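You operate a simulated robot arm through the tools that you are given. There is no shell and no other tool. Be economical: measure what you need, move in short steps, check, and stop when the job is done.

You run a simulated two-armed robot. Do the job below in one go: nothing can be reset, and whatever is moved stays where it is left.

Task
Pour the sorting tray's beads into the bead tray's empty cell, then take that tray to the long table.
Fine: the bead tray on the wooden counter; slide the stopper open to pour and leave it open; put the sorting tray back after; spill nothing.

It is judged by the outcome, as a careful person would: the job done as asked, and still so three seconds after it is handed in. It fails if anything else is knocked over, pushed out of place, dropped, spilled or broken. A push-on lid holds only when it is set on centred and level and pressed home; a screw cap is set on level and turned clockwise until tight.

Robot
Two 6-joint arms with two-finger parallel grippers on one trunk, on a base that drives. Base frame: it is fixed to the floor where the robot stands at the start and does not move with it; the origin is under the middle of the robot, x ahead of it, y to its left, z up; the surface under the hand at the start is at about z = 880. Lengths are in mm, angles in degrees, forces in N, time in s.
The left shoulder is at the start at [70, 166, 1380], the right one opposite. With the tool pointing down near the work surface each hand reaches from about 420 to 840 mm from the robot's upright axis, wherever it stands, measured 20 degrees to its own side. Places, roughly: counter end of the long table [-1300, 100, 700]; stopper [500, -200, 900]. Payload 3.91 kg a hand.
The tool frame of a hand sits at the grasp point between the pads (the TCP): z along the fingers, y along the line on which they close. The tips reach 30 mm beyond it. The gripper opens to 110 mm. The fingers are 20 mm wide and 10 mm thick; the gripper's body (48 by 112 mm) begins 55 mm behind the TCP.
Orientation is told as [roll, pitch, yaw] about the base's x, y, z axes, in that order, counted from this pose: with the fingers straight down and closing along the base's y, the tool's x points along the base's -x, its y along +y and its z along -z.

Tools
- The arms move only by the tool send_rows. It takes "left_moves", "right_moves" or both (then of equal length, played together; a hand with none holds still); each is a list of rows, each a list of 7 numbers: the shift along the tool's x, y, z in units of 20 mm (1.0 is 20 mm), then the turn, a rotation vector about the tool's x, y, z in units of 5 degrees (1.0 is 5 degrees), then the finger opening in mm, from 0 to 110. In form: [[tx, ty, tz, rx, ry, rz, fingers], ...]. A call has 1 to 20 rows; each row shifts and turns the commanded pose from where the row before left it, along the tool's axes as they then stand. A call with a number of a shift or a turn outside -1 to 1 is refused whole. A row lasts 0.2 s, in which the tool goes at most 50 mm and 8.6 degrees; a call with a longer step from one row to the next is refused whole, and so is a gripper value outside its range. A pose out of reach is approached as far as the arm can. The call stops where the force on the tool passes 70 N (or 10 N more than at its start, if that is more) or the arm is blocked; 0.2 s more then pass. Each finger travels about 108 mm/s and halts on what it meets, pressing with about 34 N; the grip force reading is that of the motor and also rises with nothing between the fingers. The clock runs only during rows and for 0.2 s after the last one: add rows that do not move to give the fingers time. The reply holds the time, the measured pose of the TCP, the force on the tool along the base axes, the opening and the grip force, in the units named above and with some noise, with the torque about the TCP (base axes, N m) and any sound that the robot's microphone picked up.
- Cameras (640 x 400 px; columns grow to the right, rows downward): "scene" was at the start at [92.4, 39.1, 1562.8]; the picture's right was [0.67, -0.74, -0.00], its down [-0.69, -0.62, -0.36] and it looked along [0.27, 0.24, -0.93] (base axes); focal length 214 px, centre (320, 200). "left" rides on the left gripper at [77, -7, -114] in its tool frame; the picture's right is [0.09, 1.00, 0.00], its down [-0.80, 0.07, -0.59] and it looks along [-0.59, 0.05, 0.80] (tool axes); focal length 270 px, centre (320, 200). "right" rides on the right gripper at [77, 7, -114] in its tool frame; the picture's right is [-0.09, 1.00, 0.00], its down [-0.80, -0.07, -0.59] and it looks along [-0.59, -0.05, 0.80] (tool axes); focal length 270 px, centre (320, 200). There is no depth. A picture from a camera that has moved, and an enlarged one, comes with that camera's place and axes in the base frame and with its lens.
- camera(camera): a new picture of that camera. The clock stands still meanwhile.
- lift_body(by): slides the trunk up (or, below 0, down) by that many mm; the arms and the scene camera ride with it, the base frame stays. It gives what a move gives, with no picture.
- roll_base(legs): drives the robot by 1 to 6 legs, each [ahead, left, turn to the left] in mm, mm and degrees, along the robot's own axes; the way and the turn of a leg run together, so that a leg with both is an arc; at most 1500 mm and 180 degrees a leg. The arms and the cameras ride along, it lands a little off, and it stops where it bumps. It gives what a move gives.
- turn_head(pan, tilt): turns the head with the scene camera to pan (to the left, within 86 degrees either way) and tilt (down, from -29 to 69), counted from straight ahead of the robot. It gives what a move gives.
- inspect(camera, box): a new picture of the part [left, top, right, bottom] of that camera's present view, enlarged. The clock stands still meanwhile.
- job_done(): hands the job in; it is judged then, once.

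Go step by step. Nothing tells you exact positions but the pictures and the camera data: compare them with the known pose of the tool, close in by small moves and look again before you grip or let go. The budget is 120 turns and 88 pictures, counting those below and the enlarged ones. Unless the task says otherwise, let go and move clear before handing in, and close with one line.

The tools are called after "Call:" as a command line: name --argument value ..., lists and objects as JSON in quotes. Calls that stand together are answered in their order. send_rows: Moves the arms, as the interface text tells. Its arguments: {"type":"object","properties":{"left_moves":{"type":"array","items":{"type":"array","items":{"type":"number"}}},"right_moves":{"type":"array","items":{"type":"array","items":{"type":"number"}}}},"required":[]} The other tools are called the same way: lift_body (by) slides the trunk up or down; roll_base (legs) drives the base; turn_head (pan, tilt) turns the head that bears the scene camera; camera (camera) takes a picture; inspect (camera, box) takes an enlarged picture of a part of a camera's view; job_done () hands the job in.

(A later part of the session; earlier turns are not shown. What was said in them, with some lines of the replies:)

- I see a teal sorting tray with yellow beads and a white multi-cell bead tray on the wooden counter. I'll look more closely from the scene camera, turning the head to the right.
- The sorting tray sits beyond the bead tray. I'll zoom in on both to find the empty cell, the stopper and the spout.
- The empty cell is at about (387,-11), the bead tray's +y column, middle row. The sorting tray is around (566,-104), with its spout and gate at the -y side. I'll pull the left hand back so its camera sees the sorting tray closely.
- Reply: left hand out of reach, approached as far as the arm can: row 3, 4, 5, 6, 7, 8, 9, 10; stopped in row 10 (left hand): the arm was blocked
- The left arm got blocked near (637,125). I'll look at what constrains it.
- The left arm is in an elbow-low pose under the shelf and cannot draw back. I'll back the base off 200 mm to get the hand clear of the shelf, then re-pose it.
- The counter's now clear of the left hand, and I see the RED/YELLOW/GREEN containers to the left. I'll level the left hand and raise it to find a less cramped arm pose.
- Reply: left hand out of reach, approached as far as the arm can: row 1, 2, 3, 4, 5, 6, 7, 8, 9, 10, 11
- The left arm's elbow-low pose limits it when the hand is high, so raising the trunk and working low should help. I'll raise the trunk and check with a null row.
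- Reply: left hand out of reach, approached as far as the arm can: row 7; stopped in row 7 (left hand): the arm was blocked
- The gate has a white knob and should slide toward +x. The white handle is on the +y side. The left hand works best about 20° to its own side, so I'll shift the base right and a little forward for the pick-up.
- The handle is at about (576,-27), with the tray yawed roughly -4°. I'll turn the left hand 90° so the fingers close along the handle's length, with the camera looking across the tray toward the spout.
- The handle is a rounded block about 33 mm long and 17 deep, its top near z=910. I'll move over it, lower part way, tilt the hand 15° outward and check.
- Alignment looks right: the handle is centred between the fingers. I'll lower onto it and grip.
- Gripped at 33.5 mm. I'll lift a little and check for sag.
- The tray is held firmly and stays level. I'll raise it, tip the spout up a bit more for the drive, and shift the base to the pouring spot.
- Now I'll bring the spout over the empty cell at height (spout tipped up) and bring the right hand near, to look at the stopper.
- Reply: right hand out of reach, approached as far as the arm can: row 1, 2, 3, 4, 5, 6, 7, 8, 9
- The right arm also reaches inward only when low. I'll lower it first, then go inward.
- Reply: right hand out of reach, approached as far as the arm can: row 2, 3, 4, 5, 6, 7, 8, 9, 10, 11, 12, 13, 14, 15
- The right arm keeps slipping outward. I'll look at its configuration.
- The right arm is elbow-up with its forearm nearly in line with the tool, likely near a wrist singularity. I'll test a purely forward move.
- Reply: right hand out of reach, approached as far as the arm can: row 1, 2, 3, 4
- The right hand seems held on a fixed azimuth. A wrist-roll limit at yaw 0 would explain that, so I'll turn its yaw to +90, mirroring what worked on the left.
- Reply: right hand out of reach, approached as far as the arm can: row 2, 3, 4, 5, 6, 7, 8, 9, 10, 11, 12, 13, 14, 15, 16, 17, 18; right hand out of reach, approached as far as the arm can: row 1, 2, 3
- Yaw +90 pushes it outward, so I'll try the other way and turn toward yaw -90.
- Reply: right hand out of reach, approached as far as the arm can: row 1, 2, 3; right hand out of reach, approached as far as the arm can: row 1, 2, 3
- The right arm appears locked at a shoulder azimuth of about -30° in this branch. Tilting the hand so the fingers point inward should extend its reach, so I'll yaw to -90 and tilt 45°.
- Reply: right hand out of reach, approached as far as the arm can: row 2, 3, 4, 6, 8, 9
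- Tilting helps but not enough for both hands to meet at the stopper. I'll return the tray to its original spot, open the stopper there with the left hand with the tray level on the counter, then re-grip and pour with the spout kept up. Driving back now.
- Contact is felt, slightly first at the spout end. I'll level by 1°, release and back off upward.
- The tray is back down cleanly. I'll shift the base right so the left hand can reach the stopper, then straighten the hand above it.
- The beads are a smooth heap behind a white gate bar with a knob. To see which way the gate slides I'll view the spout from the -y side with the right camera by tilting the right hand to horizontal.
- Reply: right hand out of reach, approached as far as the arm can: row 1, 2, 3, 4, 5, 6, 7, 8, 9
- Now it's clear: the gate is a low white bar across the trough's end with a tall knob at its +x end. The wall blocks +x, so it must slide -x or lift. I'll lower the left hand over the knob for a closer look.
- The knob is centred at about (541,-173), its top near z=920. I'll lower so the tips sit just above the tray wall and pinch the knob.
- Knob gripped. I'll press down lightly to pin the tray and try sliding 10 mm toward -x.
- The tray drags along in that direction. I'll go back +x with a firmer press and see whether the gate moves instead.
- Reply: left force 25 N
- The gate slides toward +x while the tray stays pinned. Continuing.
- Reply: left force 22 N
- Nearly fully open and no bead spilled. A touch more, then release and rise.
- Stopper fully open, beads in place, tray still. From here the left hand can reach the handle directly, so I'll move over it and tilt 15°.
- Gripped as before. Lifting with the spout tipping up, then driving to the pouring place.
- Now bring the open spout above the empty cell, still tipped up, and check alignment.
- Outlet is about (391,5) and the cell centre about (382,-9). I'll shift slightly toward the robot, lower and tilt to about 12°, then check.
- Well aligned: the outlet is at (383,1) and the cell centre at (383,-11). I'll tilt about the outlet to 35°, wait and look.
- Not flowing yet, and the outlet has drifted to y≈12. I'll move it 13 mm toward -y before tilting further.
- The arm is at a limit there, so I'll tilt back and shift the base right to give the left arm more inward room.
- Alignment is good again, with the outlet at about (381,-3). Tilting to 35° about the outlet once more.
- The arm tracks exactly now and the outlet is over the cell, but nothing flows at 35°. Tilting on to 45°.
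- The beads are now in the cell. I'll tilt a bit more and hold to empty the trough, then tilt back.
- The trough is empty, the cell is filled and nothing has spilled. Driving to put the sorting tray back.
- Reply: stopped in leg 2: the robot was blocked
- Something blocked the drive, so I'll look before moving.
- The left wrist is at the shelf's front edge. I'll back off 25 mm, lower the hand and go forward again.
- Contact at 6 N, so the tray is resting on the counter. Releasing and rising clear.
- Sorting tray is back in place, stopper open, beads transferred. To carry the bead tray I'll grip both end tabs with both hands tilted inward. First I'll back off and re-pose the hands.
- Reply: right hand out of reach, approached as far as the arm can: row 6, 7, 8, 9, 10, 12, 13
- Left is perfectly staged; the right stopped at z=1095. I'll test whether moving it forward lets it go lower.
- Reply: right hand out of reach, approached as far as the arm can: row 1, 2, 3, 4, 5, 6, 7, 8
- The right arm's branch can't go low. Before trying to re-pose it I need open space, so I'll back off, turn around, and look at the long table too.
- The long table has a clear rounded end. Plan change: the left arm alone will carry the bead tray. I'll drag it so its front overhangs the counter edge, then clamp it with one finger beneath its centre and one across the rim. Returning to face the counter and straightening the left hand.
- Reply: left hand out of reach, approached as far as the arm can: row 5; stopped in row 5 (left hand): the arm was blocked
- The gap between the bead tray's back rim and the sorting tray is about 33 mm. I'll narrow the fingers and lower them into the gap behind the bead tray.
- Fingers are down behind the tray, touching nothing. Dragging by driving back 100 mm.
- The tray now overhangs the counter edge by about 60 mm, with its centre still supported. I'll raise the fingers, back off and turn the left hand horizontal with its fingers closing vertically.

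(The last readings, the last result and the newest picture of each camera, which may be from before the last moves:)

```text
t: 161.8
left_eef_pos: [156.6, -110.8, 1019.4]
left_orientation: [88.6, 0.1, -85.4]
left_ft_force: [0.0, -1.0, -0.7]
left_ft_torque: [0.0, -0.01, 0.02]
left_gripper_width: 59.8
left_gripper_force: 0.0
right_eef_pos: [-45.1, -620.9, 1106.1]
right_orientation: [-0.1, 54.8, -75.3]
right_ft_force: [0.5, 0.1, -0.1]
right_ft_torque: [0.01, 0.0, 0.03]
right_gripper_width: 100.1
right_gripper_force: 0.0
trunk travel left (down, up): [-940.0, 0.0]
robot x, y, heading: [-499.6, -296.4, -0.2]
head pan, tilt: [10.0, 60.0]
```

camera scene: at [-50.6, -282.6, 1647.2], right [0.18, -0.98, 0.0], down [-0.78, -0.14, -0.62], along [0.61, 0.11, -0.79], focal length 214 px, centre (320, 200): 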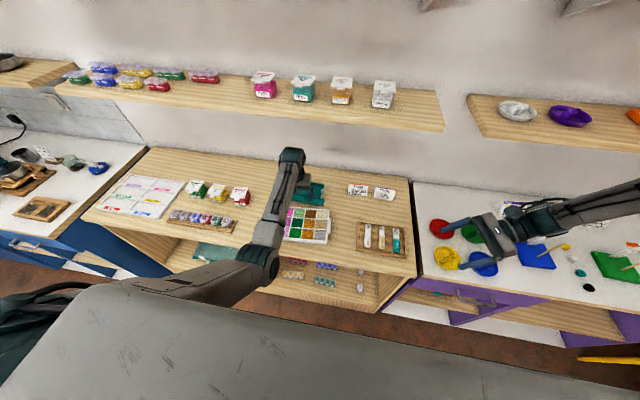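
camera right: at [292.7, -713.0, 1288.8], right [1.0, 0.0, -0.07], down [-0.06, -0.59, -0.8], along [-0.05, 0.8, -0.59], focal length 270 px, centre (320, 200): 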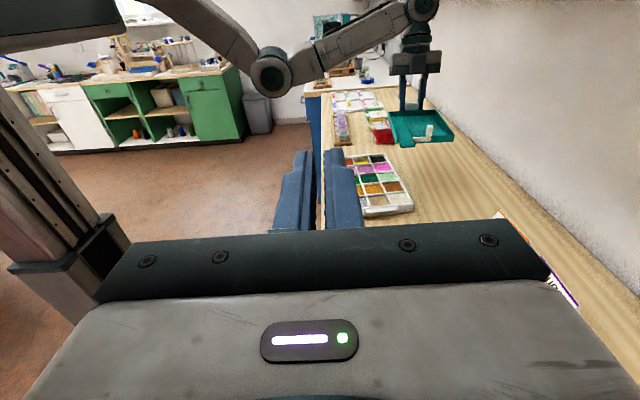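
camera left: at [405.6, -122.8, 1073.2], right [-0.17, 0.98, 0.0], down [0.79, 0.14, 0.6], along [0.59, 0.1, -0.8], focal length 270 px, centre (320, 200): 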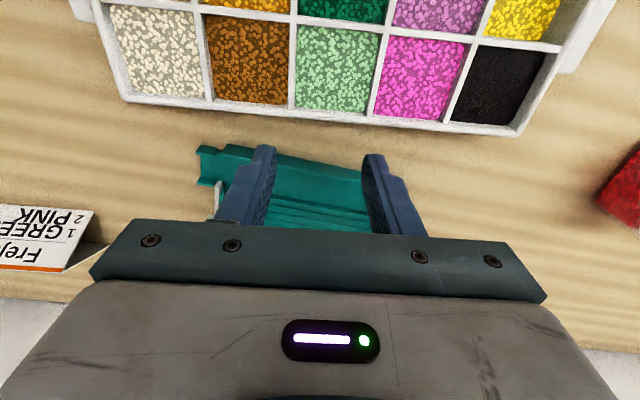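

The left hand is horizontal. Lowering trunk and hand to tray height just in front of it, then checking with both cameras.

Call:
roll_base --legs '[[-30, 0, 0]]'

Call:
lift_body --by -100

Call:
send_rows --left_moves '[[0, -0.5, 0, -0.28, 0, 0, 60], [0, -0.5, 0, 0, 0, 0, 60], [0, -0.4, 0, 0, 0, 0, 60], [0, 0, 0, 0, 0, 0, 60]]'

Call:
camera --camera "left"

Call:
turn_head --pan 20 --tilt 50

Call:
camera --camera "scene"

```text
t: 162.7
left_eef_pos: [134.3, -110.3, 1015.3]
left_orientation: [88.3, 0.1, -85.2]
left_ft_force: [1.0, -0.2, -0.4]
left_ft_torque: [0.0, -0.03, 0.01]
left_gripper_width: 59.9
left_gripper_force: 0.0
right_eef_pos: [-67.5, -621.7, 1103.4]
right_orientation: [-0.8, 54.9, -75.9]
right_ft_force: [1.2, 0.1, -1.4]
right_ft_torque: [0.03, 0.04, 0.07]
right_gripper_width: 99.9
right_gripper_force: 0.0
trunk travel left (down, up): [-940.0, 0.0]
robot x, y, heading: [-530.7, -296.6, -0.2]
head pan, tilt: [10.0, 60.0]
```

```text
t: 164.0
left_eef_pos: [129.1, -110.2, 920.4]
left_orientation: [88.5, 0.1, -85.2]
left_ft_force: [-0.4, -0.3, -0.3]
left_ft_torque: [0.0, 0.0, -0.02]
left_gripper_width: 59.9
left_gripper_force: 0.0
right_eef_pos: [-74.7, -620.4, 1006.4]
right_orientation: [-0.1, 54.8, -75.2]
right_ft_force: [0.9, -1.0, 0.3]
right_ft_torque: [0.0, -0.01, 0.01]
right_gripper_width: 99.9
right_gripper_force: 0.0
trunk travel left (down, up): [-840.0, 100.0]
robot x, y, heading: [-527.5, -294.2, -0.3]
head pan, tilt: [10.0, 60.0]
```

```text
t: 165.0
left_eef_pos: [129.2, -109.0, 903.9]
left_orientation: [90.0, 0.3, -85.1]
left_ft_force: [1.0, 0.1, -0.9]
left_ft_torque: [0.0, -0.01, 0.0]
left_gripper_width: 60.0
left_gripper_force: 0.1
left hand out of reach, approached as far as the arm can: row 1, 2
right_eef_pos: [-74.6, -621.5, 1006.9]
right_orientation: [-0.1, 54.7, -75.2]
right_ft_force: [-0.3, 0.3, -0.3]
right_ft_torque: [0.0, -0.02, -0.01]
right_gripper_width: 100.1
right_gripper_force: 0.2
trunk travel left (down, up): [-840.0, 100.0]
robot x, y, heading: [-526.2, -294.5, -0.2]
head pan, tilt: [10.0, 60.0]
```

```text
21 pictures are left
camera left: at [7.7, -43.2, 895.5], right [-0.01, 0.09, 1.0], down [-0.53, -0.85, 0.07], along [0.85, -0.52, 0.05], focal length 270 px, centre (320, 200)
```

left: 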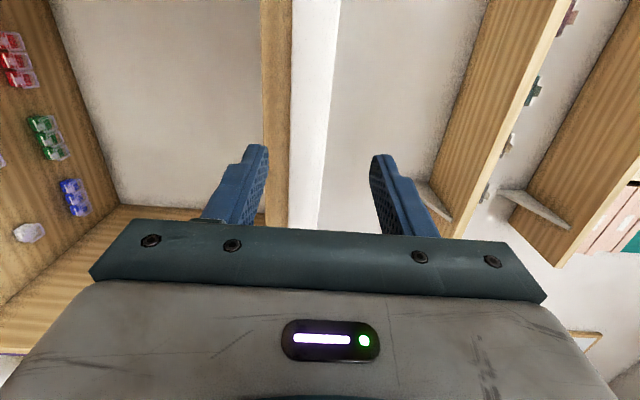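

```text
t: 165.7
left_eef_pos: [128.4, -108.6, 903.3]
left_orientation: [90.0, 0.2, -85.3]
left_ft_force: [-0.1, -0.7, 0.0]
left_ft_torque: [-0.01, -0.01, 0.02]
left_gripper_width: 60.1
left_gripper_force: 0.1
right_eef_pos: [-75.3, -621.1, 1007.0]
right_orientation: [-0.1, 54.8, -75.3]
right_ft_force: [-0.6, 0.8, 0.0]
right_ft_torque: [0.01, 0.01, -0.01]
right_gripper_width: 100.0
right_gripper_force: 0.1
trunk travel left (down, up): [-840.0, 100.0]
robot x, y, heading: [-524.4, -299.2, -0.4]
head pan, tilt: [20.0, 50.0]
```

```text
20 pictures are left
camera scene: at [-404.4, -270.2, 1549.7], right [0.34, -0.94, 0.0], down [-0.72, -0.26, -0.64], along [0.6, 0.22, -0.77], focal length 214 px, centre (320, 200)
```

scene: 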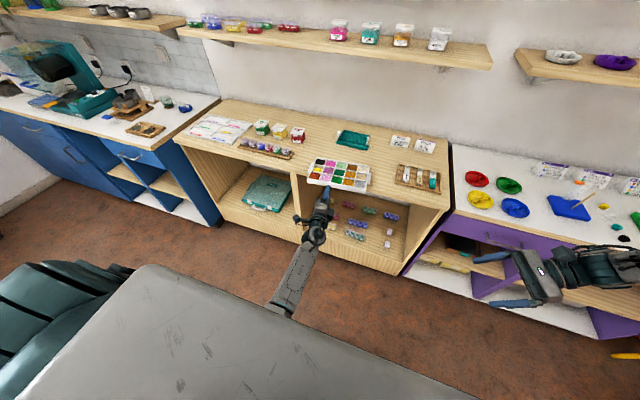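

Call:
inspect --camera "left" --box '[220, 0, 420, 220]'

Call:
inspect --camera "scene" --box '[280, 140, 400, 230]'

```text
1.82 times, centred on (320, 110) of left
camera zoom: at [7.6, -43.1, 895.7], right [-0.01, 0.08, 1.0], down [-0.52, -0.85, 0.07], along [0.85, -0.52, 0.05], focal length 491 px, centre (320, 364)
```

zoom: 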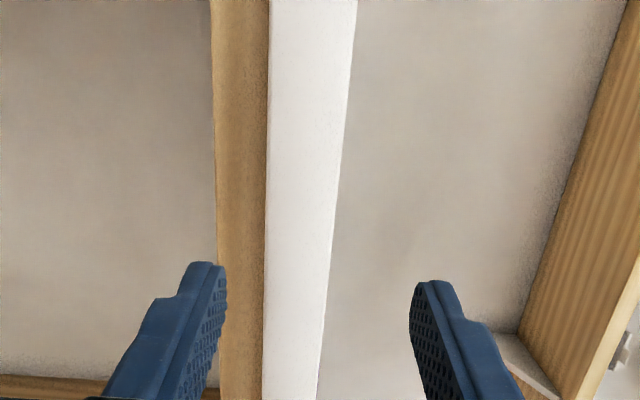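

```text
4.44 times, centred on (340, 185) of scene
camera zoom: at [-404.4, -270.2, 1549.7], right [0.34, -0.94, 0.0], down [-0.72, -0.26, -0.64], along [0.6, 0.22, -0.77], focal length 953 px, centre (231, 267)
```

zoom: 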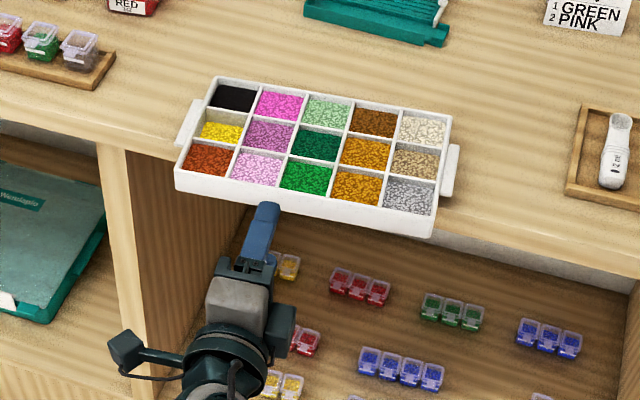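

Tray spans about z=882–910, front centre near (198,-126). I'll shift the hand to its centre line, lower slightly and advance most of the way.

Call:
send_rows --left_moves '[[-0.6, -0.21, 0, 0, 0, 0, 60], [-0.55, -0.21, 0, 0, 0, 0, 60], [0, 0, 0.9, 0, 0, 0, 60], [0, 0, 0.9, 0, 0, 0, 60], [0, 0, 0.9, 0, 0, 0, 60], [0, 0, 0, 0, 0, 0, 60]]'

Call:
inspect --camera "left" --box '[220, 0, 420, 220]'

Call:
inspect --camera "scene" --box '[290, 140, 380, 208]'

```text
t: 167.1
left_eef_pos: [182.9, -126.9, 894.3]
left_orientation: [90.0, 0.2, -85.2]
left_ft_force: [0.2, -0.3, -0.7]
left_ft_torque: [0.01, -0.02, 0.01]
left_gripper_width: 60.1
left_gripper_force: 0.1
right_eef_pos: [-74.4, -620.7, 1007.9]
right_orientation: [-0.1, 54.8, -75.2]
right_ft_force: [0.8, 0.0, 0.3]
right_ft_torque: [-0.02, -0.02, -0.03]
right_gripper_width: 100.2
right_gripper_force: 0.0
trunk travel left (down, up): [-840.0, 100.0]
robot x, y, heading: [-526.9, -297.9, -0.0]
head pan, tilt: [20.0, 50.0]
```

```text
1.82 times, centred on (320, 110) of left
camera zoom: at [61.4, -61.2, 887.2], right [-0.01, 0.08, 1.0], down [-0.52, -0.85, 0.07], along [0.85, -0.52, 0.05], focal length 491 px, centre (320, 364)
```

zoom: 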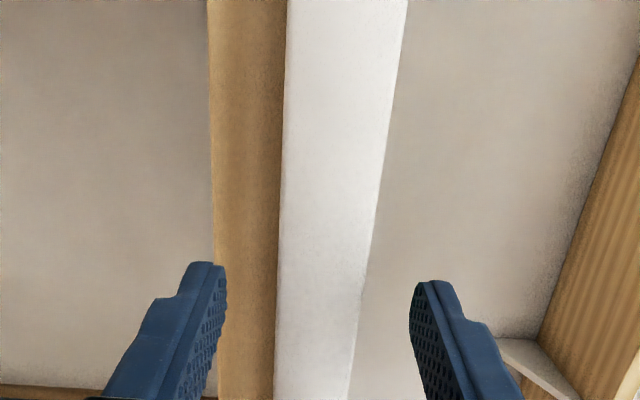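

```text
5.88 times, centred on (335, 174) of scene
camera zoom: at [-404.7, -269.9, 1549.7], right [0.34, -0.94, 0.0], down [-0.72, -0.26, -0.64], along [0.6, 0.22, -0.77], focal length 1262 px, centre (232, 353)
```

zoom: 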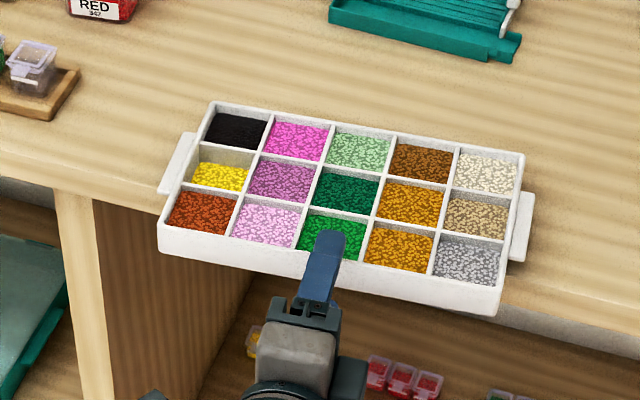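

Well centred. I'll advance 38 mm gently.

Call:
send_rows --left_moves '[[0, 0, 0.5, 0, 0, 0, 60], [0, 0, 0.5, 0, 0, 0, 60], [0, 0, 0.5, 0, 0, 0, 60], [0, 0, 0.4, 0, 0, 0, 60], [0, 0, 0, 0, 0, 0, 60]]'

Call:
inspect --camera "scene" --box '[290, 140, 380, 208]'

Call:
camera --camera "left"

```text
t: 168.3
left_eef_pos: [221.4, -125.7, 894.0]
left_orientation: [90.0, 0.3, -85.2]
left_ft_force: [-1.0, 0.2, -0.7]
left_ft_torque: [-0.02, 0.02, 0.03]
left_gripper_width: 59.8
left_gripper_force: 0.0
right_eef_pos: [-74.8, -620.6, 1006.2]
right_orientation: [0.0, 54.7, -75.1]
right_ft_force: [0.4, 0.0, -1.0]
right_ft_torque: [-0.02, 0.01, 0.02]
right_gripper_width: 100.0
right_gripper_force: 0.1
trunk travel left (down, up): [-840.0, 100.0]
robot x, y, heading: [-526.0, -296.6, -0.1]
head pan, tilt: [20.0, 50.0]
```

```text
5.88 times, centred on (335, 174) of scene
camera zoom: at [-404.7, -270.1, 1549.7], right [0.34, -0.94, 0.0], down [-0.72, -0.26, -0.64], along [0.6, 0.22, -0.77], focal length 1262 px, centre (232, 353)
```

zoom: 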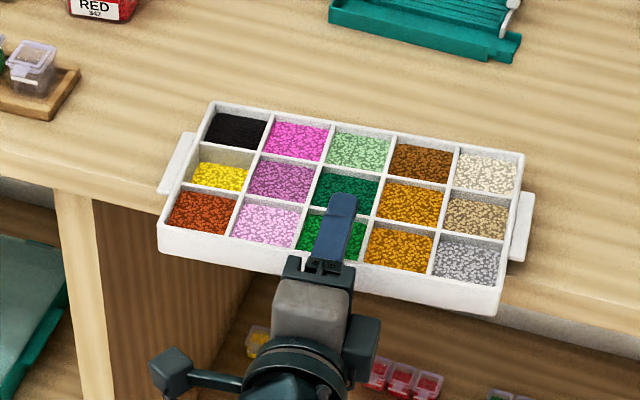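

```text
14 pictures are left
camera left: at [100.2, -58.8, 887.2], right [-0.01, 0.08, 1.0], down [-0.53, -0.85, 0.07], along [0.85, -0.52, 0.05], focal length 270 px, centre (320, 200)
```

left: 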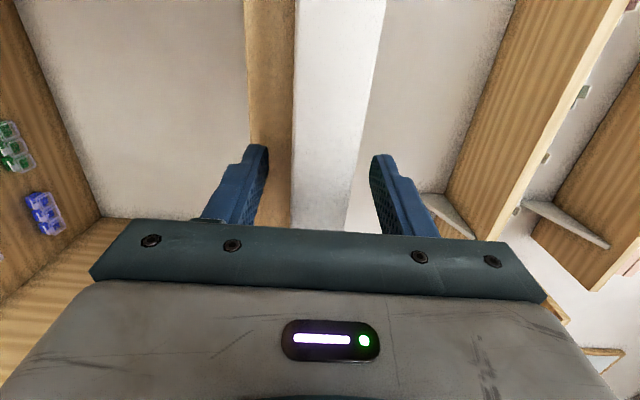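

Inserted with no contact. Raising 3 mm to centre, then clamping.

Call:
send_rows --left_moves '[[0, 0.15, 0, 0, 0, 0, 50], [0, 0, 0, 0, 0, 0, 40], [0, 0, 0, 0, 0, 0, 30], [0, 0, 0, 0, 0, 0, 15], [0, 0, 0, 0, 0, 0, 15], [0, 0, 0, 0, 0, 0, 15]]'

Call:
inspect --camera "scene" --box '[290, 140, 380, 208]'

```text
t: 169.7
left_eef_pos: [222.6, -124.1, 895.7]
left_orientation: [89.9, 0.3, -85.2]
left_ft_force: [0.4, 0.8, -0.7]
left_ft_torque: [-0.08, 0.51, 0.0]
left_gripper_width: 27.7
left_gripper_force: 33.7
right_eef_pos: [-73.5, -621.8, 1005.5]
right_orientation: [-0.1, 54.7, -75.2]
right_ft_force: [-0.8, 0.1, -0.1]
right_ft_torque: [0.0, -0.03, 0.02]
right_gripper_width: 100.1
right_gripper_force: 0.1
trunk travel left (down, up): [-840.0, 100.0]
robot x, y, heading: [-529.0, -296.5, -0.0]
head pan, tilt: [20.0, 50.0]
```

```text
5.88 times, centred on (335, 174) of scene
camera zoom: at [-402.5, -269.6, 1549.5], right [0.34, -0.94, 0.0], down [-0.72, -0.26, -0.64], along [0.6, 0.22, -0.77], focal length 1262 px, centre (232, 353)
```

zoom: 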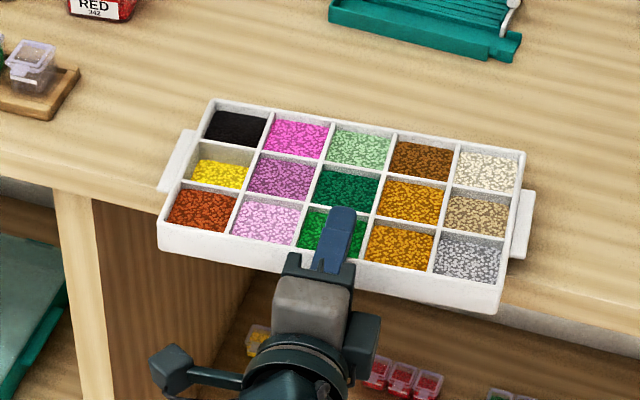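

Clamped firmly (27.7 mm). Lifting 20 mm by the trunk to test.

Call:
lift_body --by 20

Call:
inspect --camera "scene" --box '[280, 130, 400, 220]'

```text
t: 170.4
left_eef_pos: [222.9, -124.1, 915.7]
left_orientation: [89.9, 0.0, -85.2]
left_ft_force: [-0.2, -0.6, -8.4]
left_ft_torque: [-0.07, 0.52, -0.01]
left_gripper_width: 28.0
left_gripper_force: 33.8
right_eef_pos: [-73.5, -620.7, 1025.3]
right_orientation: [-0.3, 54.8, -75.3]
right_ft_force: [0.3, -0.4, 0.0]
right_ft_torque: [-0.01, 0.01, 0.01]
right_gripper_width: 99.9
right_gripper_force: 0.2
trunk travel left (down, up): [-860.0, 80.0]
robot x, y, heading: [-526.5, -297.9, -0.1]
head pan, tilt: [20.0, 50.0]
```

```text
4.44 times, centred on (340, 175) of scene
camera zoom: at [-402.9, -269.5, 1569.6], right [0.34, -0.94, 0.0], down [-0.72, -0.26, -0.64], along [0.6, 0.22, -0.77], focal length 953 px, centre (231, 311)
```

zoom: 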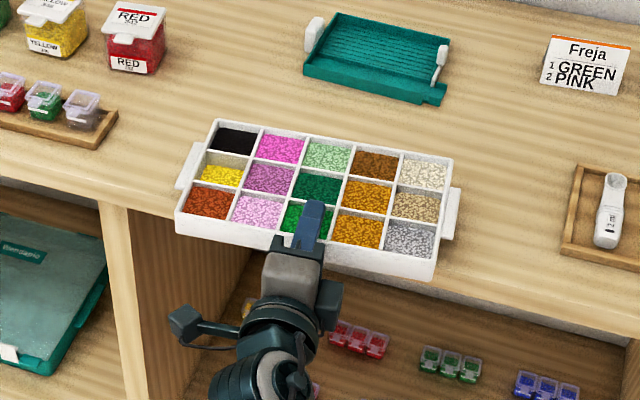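

Held level; it weighs about 0.85 kg. Raising further, backing off and turning toward the long table.

Call:
lift_body --by 45

Call:
roll_base --legs '[[-75, 0, 0], [0, 0, 60]]'

Call:
camera --camera "scene"

```text
t: 171.3
left_eef_pos: [224.2, -125.2, 959.6]
left_orientation: [89.9, 0.2, -85.2]
left_ft_force: [-0.2, 0.3, -7.8]
left_ft_torque: [-0.1, 0.53, -0.03]
left_gripper_width: 27.5
left_gripper_force: 34.0
right_eef_pos: [-72.9, -620.3, 1069.3]
right_orientation: [-0.3, 54.9, -75.5]
right_ft_force: [-0.1, 0.0, -1.0]
right_ft_torque: [0.01, 0.03, 0.0]
right_gripper_width: 100.1
right_gripper_force: 0.1
trunk travel left (down, up): [-905.0, 35.0]
robot x, y, heading: [-531.1, -296.1, -0.3]
head pan, tilt: [20.0, 50.0]
```

```text
t: 175.0
left_eef_pos: [-378.6, 439.5, 961.5]
left_orientation: [89.9, 0.2, -25.2]
left_ft_force: [0.9, -0.1, -8.3]
left_ft_torque: [-0.5, 0.16, -0.02]
left_gripper_width: 28.0
left_gripper_force: 33.9
right_eef_pos: [-95.9, -65.0, 1071.3]
right_orientation: [-0.3, 54.9, -15.2]
right_ft_force: [0.4, 1.0, 0.3]
right_ft_torque: [0.0, -0.01, -0.02]
right_gripper_width: 100.2
right_gripper_force: 0.0
trunk travel left (down, up): [-905.0, 35.0]
robot x, y, heading: [-607.3, -298.5, 59.9]
head pan, tilt: [20.0, 50.0]
```

```text
11 pictures are left
camera scene: at [-562.1, -174.8, 1614.5], right [0.98, -0.18, 0.0], down [-0.13, -0.76, -0.64], along [0.11, 0.63, -0.77], focal length 214 px, centre (320, 200)
```

scene: 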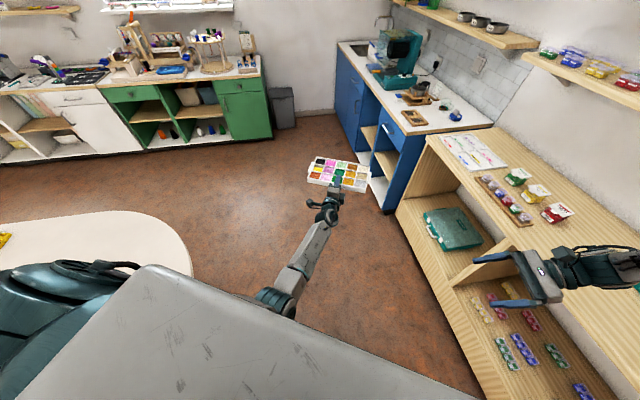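

Tray steady. Completing the turn, then positioning in front of the table end.

Call:
roll_base --legs '[[0, 0, 60], [0, 0, 60.1], [-300, 0, 0], [0, -549, 0]]'

Call:
turn_head --pan 15 --tilt 50

Call:
camera --camera "scene"

```text
t: 185.1
left_eef_pos: [-1048.2, 76.0, 960.5]
left_orientation: [89.9, 0.1, 95.3]
left_ft_force: [-0.6, 0.4, -8.1]
left_ft_torque: [0.11, -0.54, -0.04]
left_gripper_width: 27.6
left_gripper_force: 34.2
right_eef_pos: [-756.2, 574.2, 1071.2]
right_orientation: [-0.2, 54.8, 105.0]
right_ft_force: [0.7, 0.3, 0.0]
right_ft_torque: [0.0, -0.02, -0.01]
right_gripper_width: 100.1
right_gripper_force: 0.0
trunk travel left (down, up): [-905.0, 35.0]
robot x, y, heading: [-301.2, 248.8, -179.8]
head pan, tilt: [20.0, 50.0]
```

```text
t: 185.8
left_eef_pos: [-1048.2, 76.8, 959.7]
left_orientation: [89.9, 0.2, 95.2]
left_ft_force: [-0.2, 0.0, -7.8]
left_ft_torque: [0.08, -0.51, 0.01]
left_gripper_width: 27.8
left_gripper_force: 33.7
right_eef_pos: [-756.8, 573.9, 1070.5]
right_orientation: [-0.2, 54.8, 105.1]
right_ft_force: [-0.5, -0.8, -0.8]
right_ft_torque: [0.01, 0.0, -0.03]
right_gripper_width: 100.0
right_gripper_force: 0.0
trunk travel left (down, up): [-905.0, 35.0]
robot x, y, heading: [-298.9, 256.9, -179.7]
head pan, tilt: [15.0, 50.0]
```

```text
10 pictures are left
camera scene: at [-426.3, 236.0, 1614.5], right [-0.26, 0.96, 0.0], down [0.74, 0.2, -0.64], along [-0.62, -0.17, -0.77], focal length 214 px, centre (320, 200)
```

scene: 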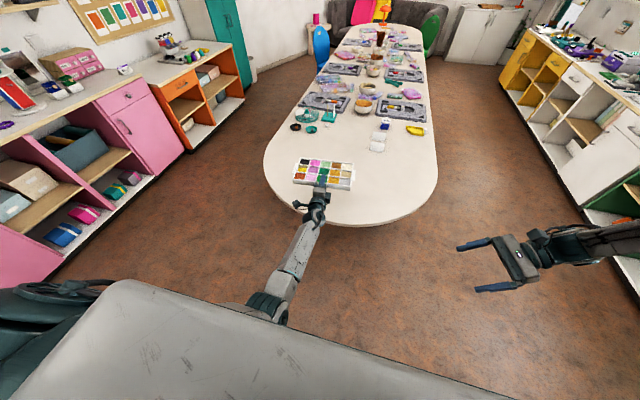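

The table end's tip is at about x=-1038, y≈170–200. I'll shift to there, pull back so the lower finger stays off the table, and lower to just above table height.

Call:
roll_base --legs '[[0, -95, 0], [-62, 0, 0]]'

Call:
lift_body --by -215

Call:
inspect --camera "left" --box '[120, 0, 520, 250]'

Call:
inspect --camera "scene" --box '[260, 140, 420, 260]'

```text
t: 187.5
left_eef_pos: [-995.3, 168.4, 954.1]
left_orientation: [89.4, 0.1, 95.4]
left_ft_force: [-0.9, -0.2, -9.4]
left_ft_torque: [0.11, -0.51, -0.01]
left_gripper_width: 27.4
left_gripper_force: 34.1
right_eef_pos: [-706.2, 667.7, 1067.7]
right_orientation: [-1.1, 54.8, 104.5]
right_ft_force: [-0.9, 0.3, -0.7]
right_ft_torque: [0.02, -0.04, 0.07]
right_gripper_width: 100.2
right_gripper_force: 0.1
trunk travel left (down, up): [-905.0, 35.0]
robot x, y, heading: [-235.8, 350.4, -179.7]
head pan, tilt: [15.0, 50.0]
```

```text
t: 189.8
left_eef_pos: [-988.7, 171.5, 762.3]
left_orientation: [91.4, 0.2, 95.6]
left_ft_force: [-14.4, -2.2, 48.8]
left_ft_torque: [-0.03, 1.5, 0.0]
left_gripper_width: 27.8
left_gripper_force: 34.2
right_eef_pos: [-692.3, 672.4, 859.1]
right_orientation: [0.6, 54.8, 105.8]
right_ft_force: [-0.1, 0.3, 0.7]
right_ft_torque: [-0.04, 0.02, 0.0]
right_gripper_width: 99.8
right_gripper_force: 0.1
trunk travel left (down, up): [-690.0, 250.0]
robot x, y, heading: [-239.6, 348.2, -179.5]
head pan, tilt: [15.0, 50.0]
```

```text
1.60 times, centred on (320, 125) of left
camera zoom: at [-867.5, 104.3, 753.5], right [0.03, -0.08, 1.0], down [0.52, 0.86, 0.05], along [-0.86, 0.51, 0.07], focal length 432 px, centre (320, 320)
```

zoom: 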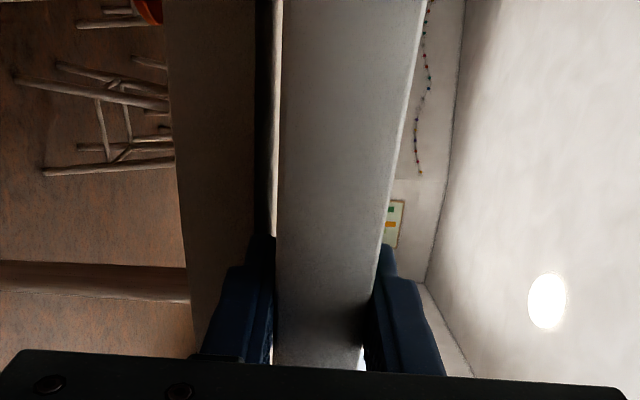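

```text
3.33 times, centred on (340, 200) of scene
camera zoom: at [-356.7, 334.3, 1401.2], right [-0.26, 0.96, 0.0], down [0.74, 0.2, -0.65], along [-0.62, -0.17, -0.76], focal length 715 px, centre (253, 200)
```

zoom: 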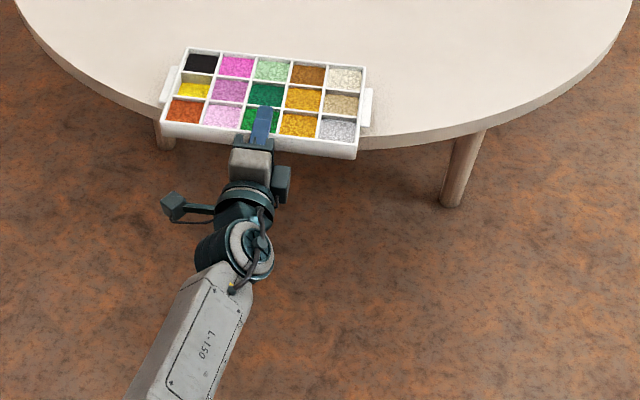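

The lower finger met the table (top ≈ 740, the edge nearer than thought). I'll raise, pull back 28 mm and look.

Call:
lift_body --by 28

Call:
send_rows --left_moves '[[0, 0, -0.5, 0, 0, 0, 15], [0, 0, -0.5, 0, 0, 0, 15], [0, 0, -0.4, 0, 0, 0, 15], [0, 0, 0, 0, 0, 0, 15]]'

Call:
inspect --camera "left" --box '[120, 0, 520, 250]'

```text
t: 190.5
left_eef_pos: [-985.4, 171.8, 770.0]
left_orientation: [89.5, 0.2, 95.2]
left_ft_force: [0.4, 0.1, -8.2]
left_ft_torque: [0.08, -0.52, 0.02]
left_gripper_width: 27.7
left_gripper_force: 33.8
right_eef_pos: [-695.8, 671.2, 884.6]
right_orientation: [-0.1, 54.8, 105.3]
right_ft_force: [0.4, 0.4, 0.5]
right_ft_torque: [0.02, -0.02, -0.05]
right_gripper_width: 100.0
right_gripper_force: 0.0
trunk travel left (down, up): [-718.0, 222.0]
robot x, y, heading: [-239.0, 353.0, -179.7]
head pan, tilt: [15.0, 50.0]
```

```text
t: 191.5
left_eef_pos: [-961.5, 171.7, 772.2]
left_orientation: [90.0, 0.2, 95.3]
left_ft_force: [0.3, 0.1, -8.5]
left_ft_torque: [0.12, -0.56, 0.0]
left_gripper_width: 27.7
left_gripper_force: 34.1
right_eef_pos: [-696.7, 669.4, 884.1]
right_orientation: [-0.1, 54.8, 105.2]
right_ft_force: [0.4, -0.5, 0.2]
right_ft_torque: [0.0, 0.0, 0.01]
right_gripper_width: 99.7
right_gripper_force: 0.1
trunk travel left (down, up): [-718.0, 222.0]
robot x, y, heading: [-241.4, 350.3, -179.7]
head pan, tilt: [15.0, 50.0]
```

```text
1.60 times, centred on (320, 125) of left
camera zoom: at [-840.5, 105.5, 766.0], right [0.01, -0.08, 1.0], down [0.52, 0.85, 0.07], along [-0.86, 0.51, 0.05], focal length 432 px, centre (320, 320)
```

zoom: 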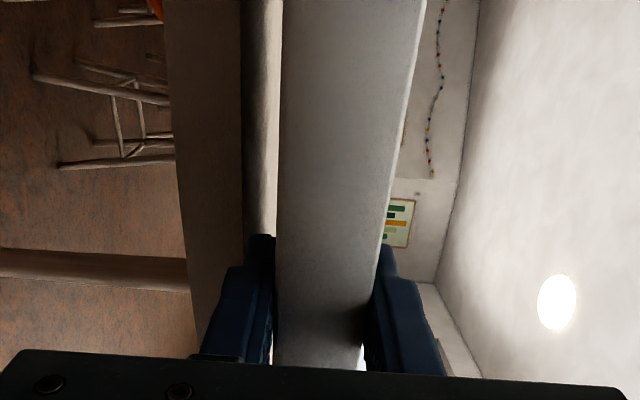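

Call:
lift_body --by -12

Call:
lift_body --by -5

```text
t: 192.1
left_eef_pos: [-962.2, 172.6, 759.9]
left_orientation: [89.9, 0.2, 95.3]
left_ft_force: [0.2, -0.1, -9.2]
left_ft_torque: [0.06, -0.51, -0.02]
left_gripper_width: 27.8
left_gripper_force: 34.4
right_eef_pos: [-698.1, 669.0, 871.4]
right_orientation: [-0.2, 54.8, 105.2]
right_ft_force: [-0.3, 0.0, -0.6]
right_ft_torque: [0.01, 0.02, -0.02]
right_gripper_width: 100.0
right_gripper_force: 0.0
trunk travel left (down, up): [-706.0, 234.0]
robot x, y, heading: [-241.2, 355.0, -179.9]
head pan, tilt: [15.0, 50.0]
```

```text
t: 192.7
left_eef_pos: [-961.8, 171.3, 757.0]
left_orientation: [89.9, 0.2, 95.2]
left_ft_force: [-0.1, -0.1, -7.9]
left_ft_torque: [0.09, -0.54, 0.0]
left_gripper_width: 27.7
left_gripper_force: 33.9
right_eef_pos: [-697.7, 670.0, 866.9]
right_orientation: [-0.2, 54.8, 105.2]
right_ft_force: [0.0, 0.0, -0.2]
right_ft_torque: [0.0, -0.01, -0.04]
right_gripper_width: 100.3
right_gripper_force: 0.1
trunk travel left (down, up): [-701.0, 239.0]
robot x, y, heading: [-238.8, 351.8, -179.4]
head pan, tilt: [15.0, 50.0]
```

Call:
lift_body --by -4

Call:
lift_body --by -3

```text
t: 193.2
left_eef_pos: [-961.7, 172.0, 752.8]
left_orientation: [90.0, 0.1, 95.4]
left_ft_force: [-1.8, 0.2, -1.6]
left_ft_torque: [0.48, -0.05, 0.13]
left_gripper_width: 27.8
left_gripper_force: 34.2
right_eef_pos: [-697.8, 671.0, 863.7]
right_orientation: [-0.1, 54.9, 105.2]
right_ft_force: [0.3, 0.5, 0.2]
right_ft_torque: [0.0, -0.01, -0.01]
right_gripper_width: 99.9
right_gripper_force: 0.0
trunk travel left (down, up): [-697.0, 243.0]
robot x, y, heading: [-241.9, 350.7, -179.5]
head pan, tilt: [15.0, 50.0]
```

```text
t: 193.7
left_eef_pos: [-960.5, 173.8, 752.0]
left_orientation: [90.2, 0.2, 95.4]
left_ft_force: [-2.8, -0.7, 6.8]
left_ft_torque: [0.04, 0.32, 0.09]
left_gripper_width: 27.6
left_gripper_force: 33.8
right_eef_pos: [-697.5, 668.8, 860.7]
right_orientation: [0.0, 54.8, 105.4]
right_ft_force: [0.4, -0.3, 0.0]
right_ft_torque: [0.01, 0.02, 0.02]
right_gripper_width: 100.0
right_gripper_force: 0.1
trunk travel left (down, up): [-694.0, 246.0]
robot x, y, heading: [-242.2, 352.1, -180.0]
head pan, tilt: [15.0, 50.0]
```

Contact is near the tray's centre of mass, so for a safer margin I'll lift 5 mm, go in 12 mm and set down again.

Call:
send_rows --left_moves '[[0, 0.35, 0, 0, 0, 0, 15], [0, 0, 0.3, 0, 0, 0, 15], [0, 0, 0.3, 0, 0, 0, 15], [0, 0, 0, 0, 0, 0, 15]]'

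Call:
lift_body --by -5

```text
t: 194.7
left_eef_pos: [-973.1, 169.3, 755.3]
left_orientation: [89.8, 0.1, 95.3]
left_ft_force: [0.3, 0.8, -8.7]
left_ft_torque: [0.1, -0.55, -0.02]
left_gripper_width: 27.6
left_gripper_force: 33.7
right_eef_pos: [-697.2, 668.6, 859.5]
right_orientation: [-0.2, 54.8, 105.3]
right_ft_force: [-0.3, -0.1, -0.4]
right_ft_torque: [0.0, 0.0, -0.01]
right_gripper_width: 99.9
right_gripper_force: 0.0
trunk travel left (down, up): [-694.0, 246.0]
robot x, y, heading: [-239.2, 351.1, -179.6]
head pan, tilt: [15.0, 50.0]
```

```text
t: 195.2
left_eef_pos: [-973.6, 168.9, 753.5]
left_orientation: [90.1, 0.1, 95.4]
left_ft_force: [-2.4, 0.3, 0.5]
left_ft_torque: [0.39, -0.1, 0.12]
left_gripper_width: 27.7
left_gripper_force: 34.1
right_eef_pos: [-696.4, 670.4, 855.9]
right_orientation: [-0.1, 54.7, 105.2]
right_ft_force: [-0.6, -0.1, -0.1]
right_ft_torque: [-0.02, -0.05, 0.0]
right_gripper_width: 100.0
right_gripper_force: 0.1
trunk travel left (down, up): [-689.0, 251.0]
robot x, y, heading: [-239.0, 353.1, -179.3]
head pan, tilt: [15.0, 50.0]
```

Weight now rests on the table ahead of the finger. Opening the fingers slightly.

Call:
send_rows --left_moves '[[0, 0, 0, 0, 0, 0, 30], [0, 0, 0, 0, 0, 0, 33], [0, 0, 0, 0, 0, 0, 36], [0, 0, 0, 0, 0, 0, 38]]'

Call:
inspect --camera "scene" --box '[260, 140, 420, 260]'

```text
t: 196.2
left_eef_pos: [-972.6, 169.7, 752.2]
left_orientation: [90.0, 0.3, 95.4]
left_ft_force: [-0.1, -0.2, 0.2]
left_ft_torque: [-0.01, -0.03, 0.01]
left_gripper_width: 37.9
left_gripper_force: 0.0
right_eef_pos: [-695.7, 669.5, 855.3]
right_orientation: [-0.1, 54.8, 105.3]
right_ft_force: [1.3, 0.7, 0.1]
right_ft_torque: [0.01, 0.01, -0.05]
right_gripper_width: 99.9
right_gripper_force: 0.0
trunk travel left (down, up): [-689.0, 251.0]
robot x, y, heading: [-241.6, 348.2, -179.5]
head pan, tilt: [15.0, 50.0]
```

```text
3.33 times, centred on (340, 200) of scene
camera zoom: at [-363.9, 332.4, 1398.7], right [-0.27, 0.96, 0.0], down [0.74, 0.2, -0.64], along [-0.62, -0.17, -0.77], focal length 715 px, centre (253, 200)
```

zoom: 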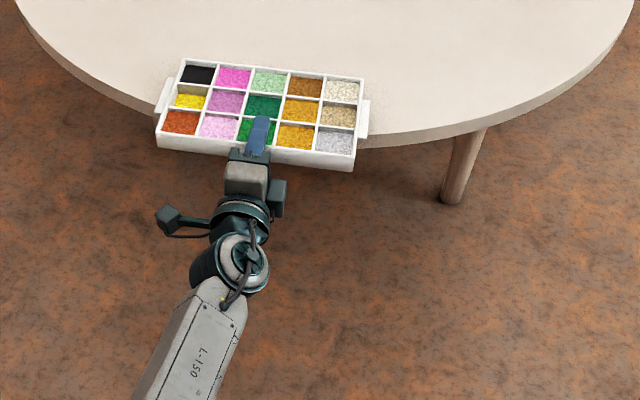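

The tray stands by itself. I'll withdraw the fingers, close them, and then push the tray gently fully onto the table.

Call:
send_rows --left_moves '[[0, 0, 0, 0, 0, 0, 42], [0, 0, -0.6, 0, 0, 0, 42], [0, 0, -0.9, 0, 0, 0, 42], [0, 0, -0.9, 0, 0, 0, 42], [0, 0, -0.9, 0, 0, 0, 42], [0, 0, -0.9, 0, 0, 0, 42], [0, 0.2, 0, 0, 0, 0, 20], [0, 0, 0, 0, 0, 0, 0], [0, 0, 0, 0, 0, 0, 0]]'

Call:
inspect --camera "scene" --box '[260, 140, 420, 260]'

```text
t: 198.2
left_eef_pos: [-888.7, 177.7, 757.0]
left_orientation: [90.1, 0.2, 95.5]
left_ft_force: [-0.9, 0.4, -0.9]
left_ft_torque: [0.02, 0.02, 0.0]
left_gripper_width: 0.0
left_gripper_force: 34.4
right_eef_pos: [-696.8, 670.2, 856.0]
right_orientation: [-0.1, 54.8, 105.4]
right_ft_force: [0.2, -1.0, 0.3]
right_ft_torque: [-0.01, -0.01, 0.0]
right_gripper_width: 100.1
right_gripper_force: 0.0
trunk travel left (down, up): [-689.0, 251.0]
robot x, y, heading: [-238.5, 351.4, -179.4]
head pan, tilt: [15.0, 50.0]
```

```text
3.33 times, centred on (340, 200) of scene
camera zoom: at [-363.7, 332.4, 1398.7], right [-0.27, 0.96, 0.0], down [0.74, 0.2, -0.64], along [-0.62, -0.17, -0.77], focal length 715 px, centre (253, 200)
```

zoom: 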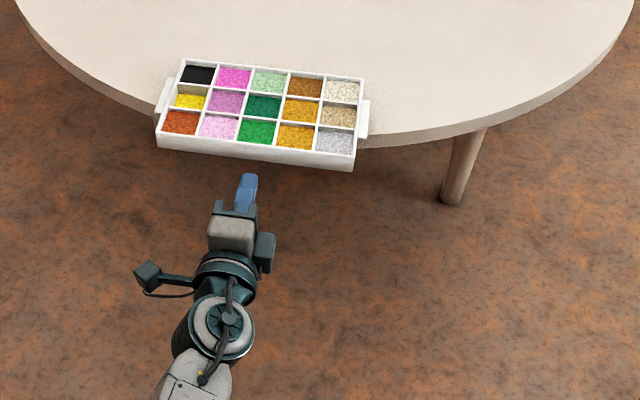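

The tray is stable. Pushing it in by driving forward slowly.

Call:
roll_base --legs '[[60, 0, 0], [60, 0, 0]]'

Call:
inspect --camera "scene" --box '[260, 140, 420, 260]'

```text
t: 199.8
left_eef_pos: [-1007.5, 174.5, 755.1]
left_orientation: [89.9, 0.2, 95.5]
left_ft_force: [0.1, -0.8, 0.1]
left_ft_torque: [-0.01, -0.03, 0.0]
left_gripper_width: 0.1
left_gripper_force: 34.2
right_eef_pos: [-817.0, 668.1, 855.6]
right_orientation: [-0.1, 54.8, 105.4]
right_ft_force: [-0.1, 0.3, -0.5]
right_ft_torque: [-0.02, -0.01, 0.02]
right_gripper_width: 100.1
right_gripper_force: 0.0
trunk travel left (down, up): [-689.0, 251.0]
robot x, y, heading: [-360.8, 353.1, -179.4]
head pan, tilt: [15.0, 50.0]
```

```text
3.33 times, centred on (340, 200) of scene
camera zoom: at [-484.1, 330.6, 1398.6], right [-0.27, 0.96, 0.0], down [0.74, 0.2, -0.64], along [-0.62, -0.17, -0.77], focal length 715 px, centre (253, 200)
```

zoom: 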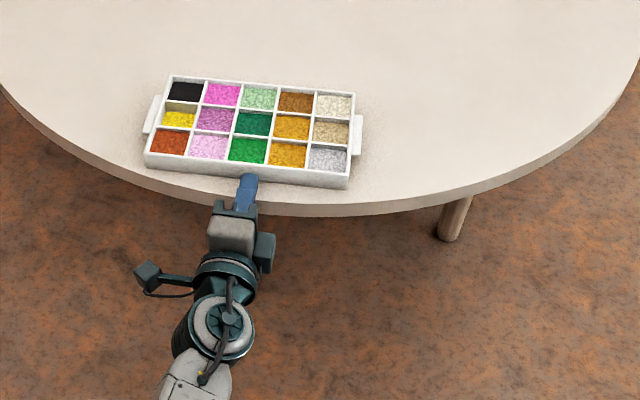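

Going well; another 80 mm, then retreat.

Call:
roll_base --legs '[[45, 0, 0], [40, 0, 0], [-200, 0, 0]]'

Call:
inspect --camera "scene" --box '[200, 60, 440, 240]'

```text
t: 201.2
left_eef_pos: [-1073.4, 175.1, 759.2]
left_orientation: [90.2, 0.2, 95.8]
left_ft_force: [27.0, 0.8, 15.8]
left_ft_torque: [-0.08, -2.12, 0.19]
left_gripper_width: 0.0
left_gripper_force: 34.1
right_eef_pos: [-887.0, 668.4, 857.5]
right_orientation: [0.6, 54.8, 106.0]
right_ft_force: [0.3, -0.1, 0.3]
right_ft_torque: [-0.02, -0.01, 0.03]
right_gripper_width: 99.9
right_gripper_force: 0.1
trunk travel left (down, up): [-689.0, 251.0]
robot x, y, heading: [-434.0, 351.0, -179.4]
head pan, tilt: [15.0, 50.0]
stopped in leg 2: the force on the tool passed its limit at 212 N (the readings are from after the stop); the commanded pose is now the measured one
```

```text
2.22 times, centred on (320, 150) of scene
camera zoom: at [-550.4, 332.2, 1399.3], right [-0.27, 0.96, 0.0], down [0.73, 0.2, -0.65], along [-0.62, -0.17, -0.76], focal length 477 px, centre (320, 311)
```

zoom: 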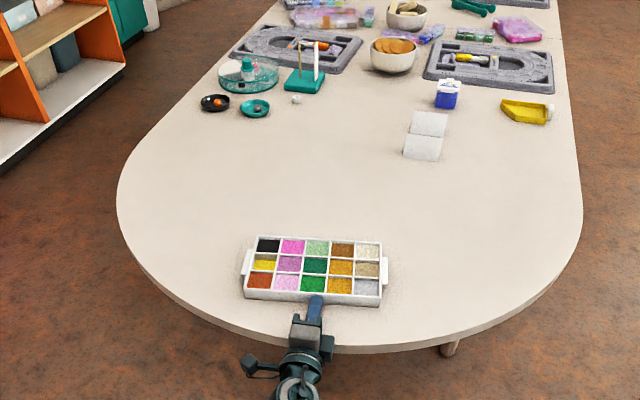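

The gripper body met the table edge, but the tray is fully on the table and everything stands. Backing clear and checking.

Call:
roll_base --legs '[[-220, 0, 0]]'

Call:
inspect --camera "scene" --box '[220, 60, 440, 225]'

```text
t: 202.9
left_eef_pos: [-866.0, 179.4, 757.3]
left_orientation: [89.8, 0.1, 95.4]
left_ft_force: [-0.1, -0.6, 0.1]
left_ft_torque: [-0.04, -0.01, -0.01]
left_gripper_width: 0.0
left_gripper_force: 33.9
right_eef_pos: [-676.7, 671.5, 855.8]
right_orientation: [-0.1, 54.8, 105.3]
right_ft_force: [0.0, -0.5, 0.1]
right_ft_torque: [0.0, 0.03, 0.0]
right_gripper_width: 100.0
right_gripper_force: 0.0
trunk travel left (down, up): [-689.0, 251.0]
robot x, y, heading: [-220.8, 351.9, -179.6]
head pan, tilt: [15.0, 50.0]
```

```text
2.42 times, centred on (330, 142) of scene
camera zoom: at [-344.6, 332.6, 1398.7], right [-0.26, 0.97, 0.0], down [0.74, 0.2, -0.64], along [-0.62, -0.17, -0.77], focal length 520 px, centre (296, 339)
```

zoom: 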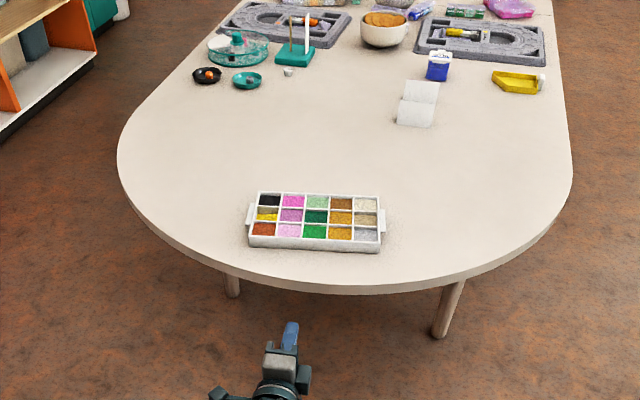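

The bead tray is fully on the long table with the yellow beads in its formerly empty cell. The sorting tray is back in its place on the counter with the stopper open, and both hands are clear.

Call:
job_done

```text
The job is handed in.
```

The job is handed in: the sorting tray's beads are in the bead tray's formerly empty cell, and I saw no spills. The bead tray is on the counter end of the long table, and the sorting tray is back in its place on the counter with its stopper open. On the final push, the gripper body hit the table's edge hard (the tool force peaked at 212 N), but the last pictures show the tray and everything near it still standing.
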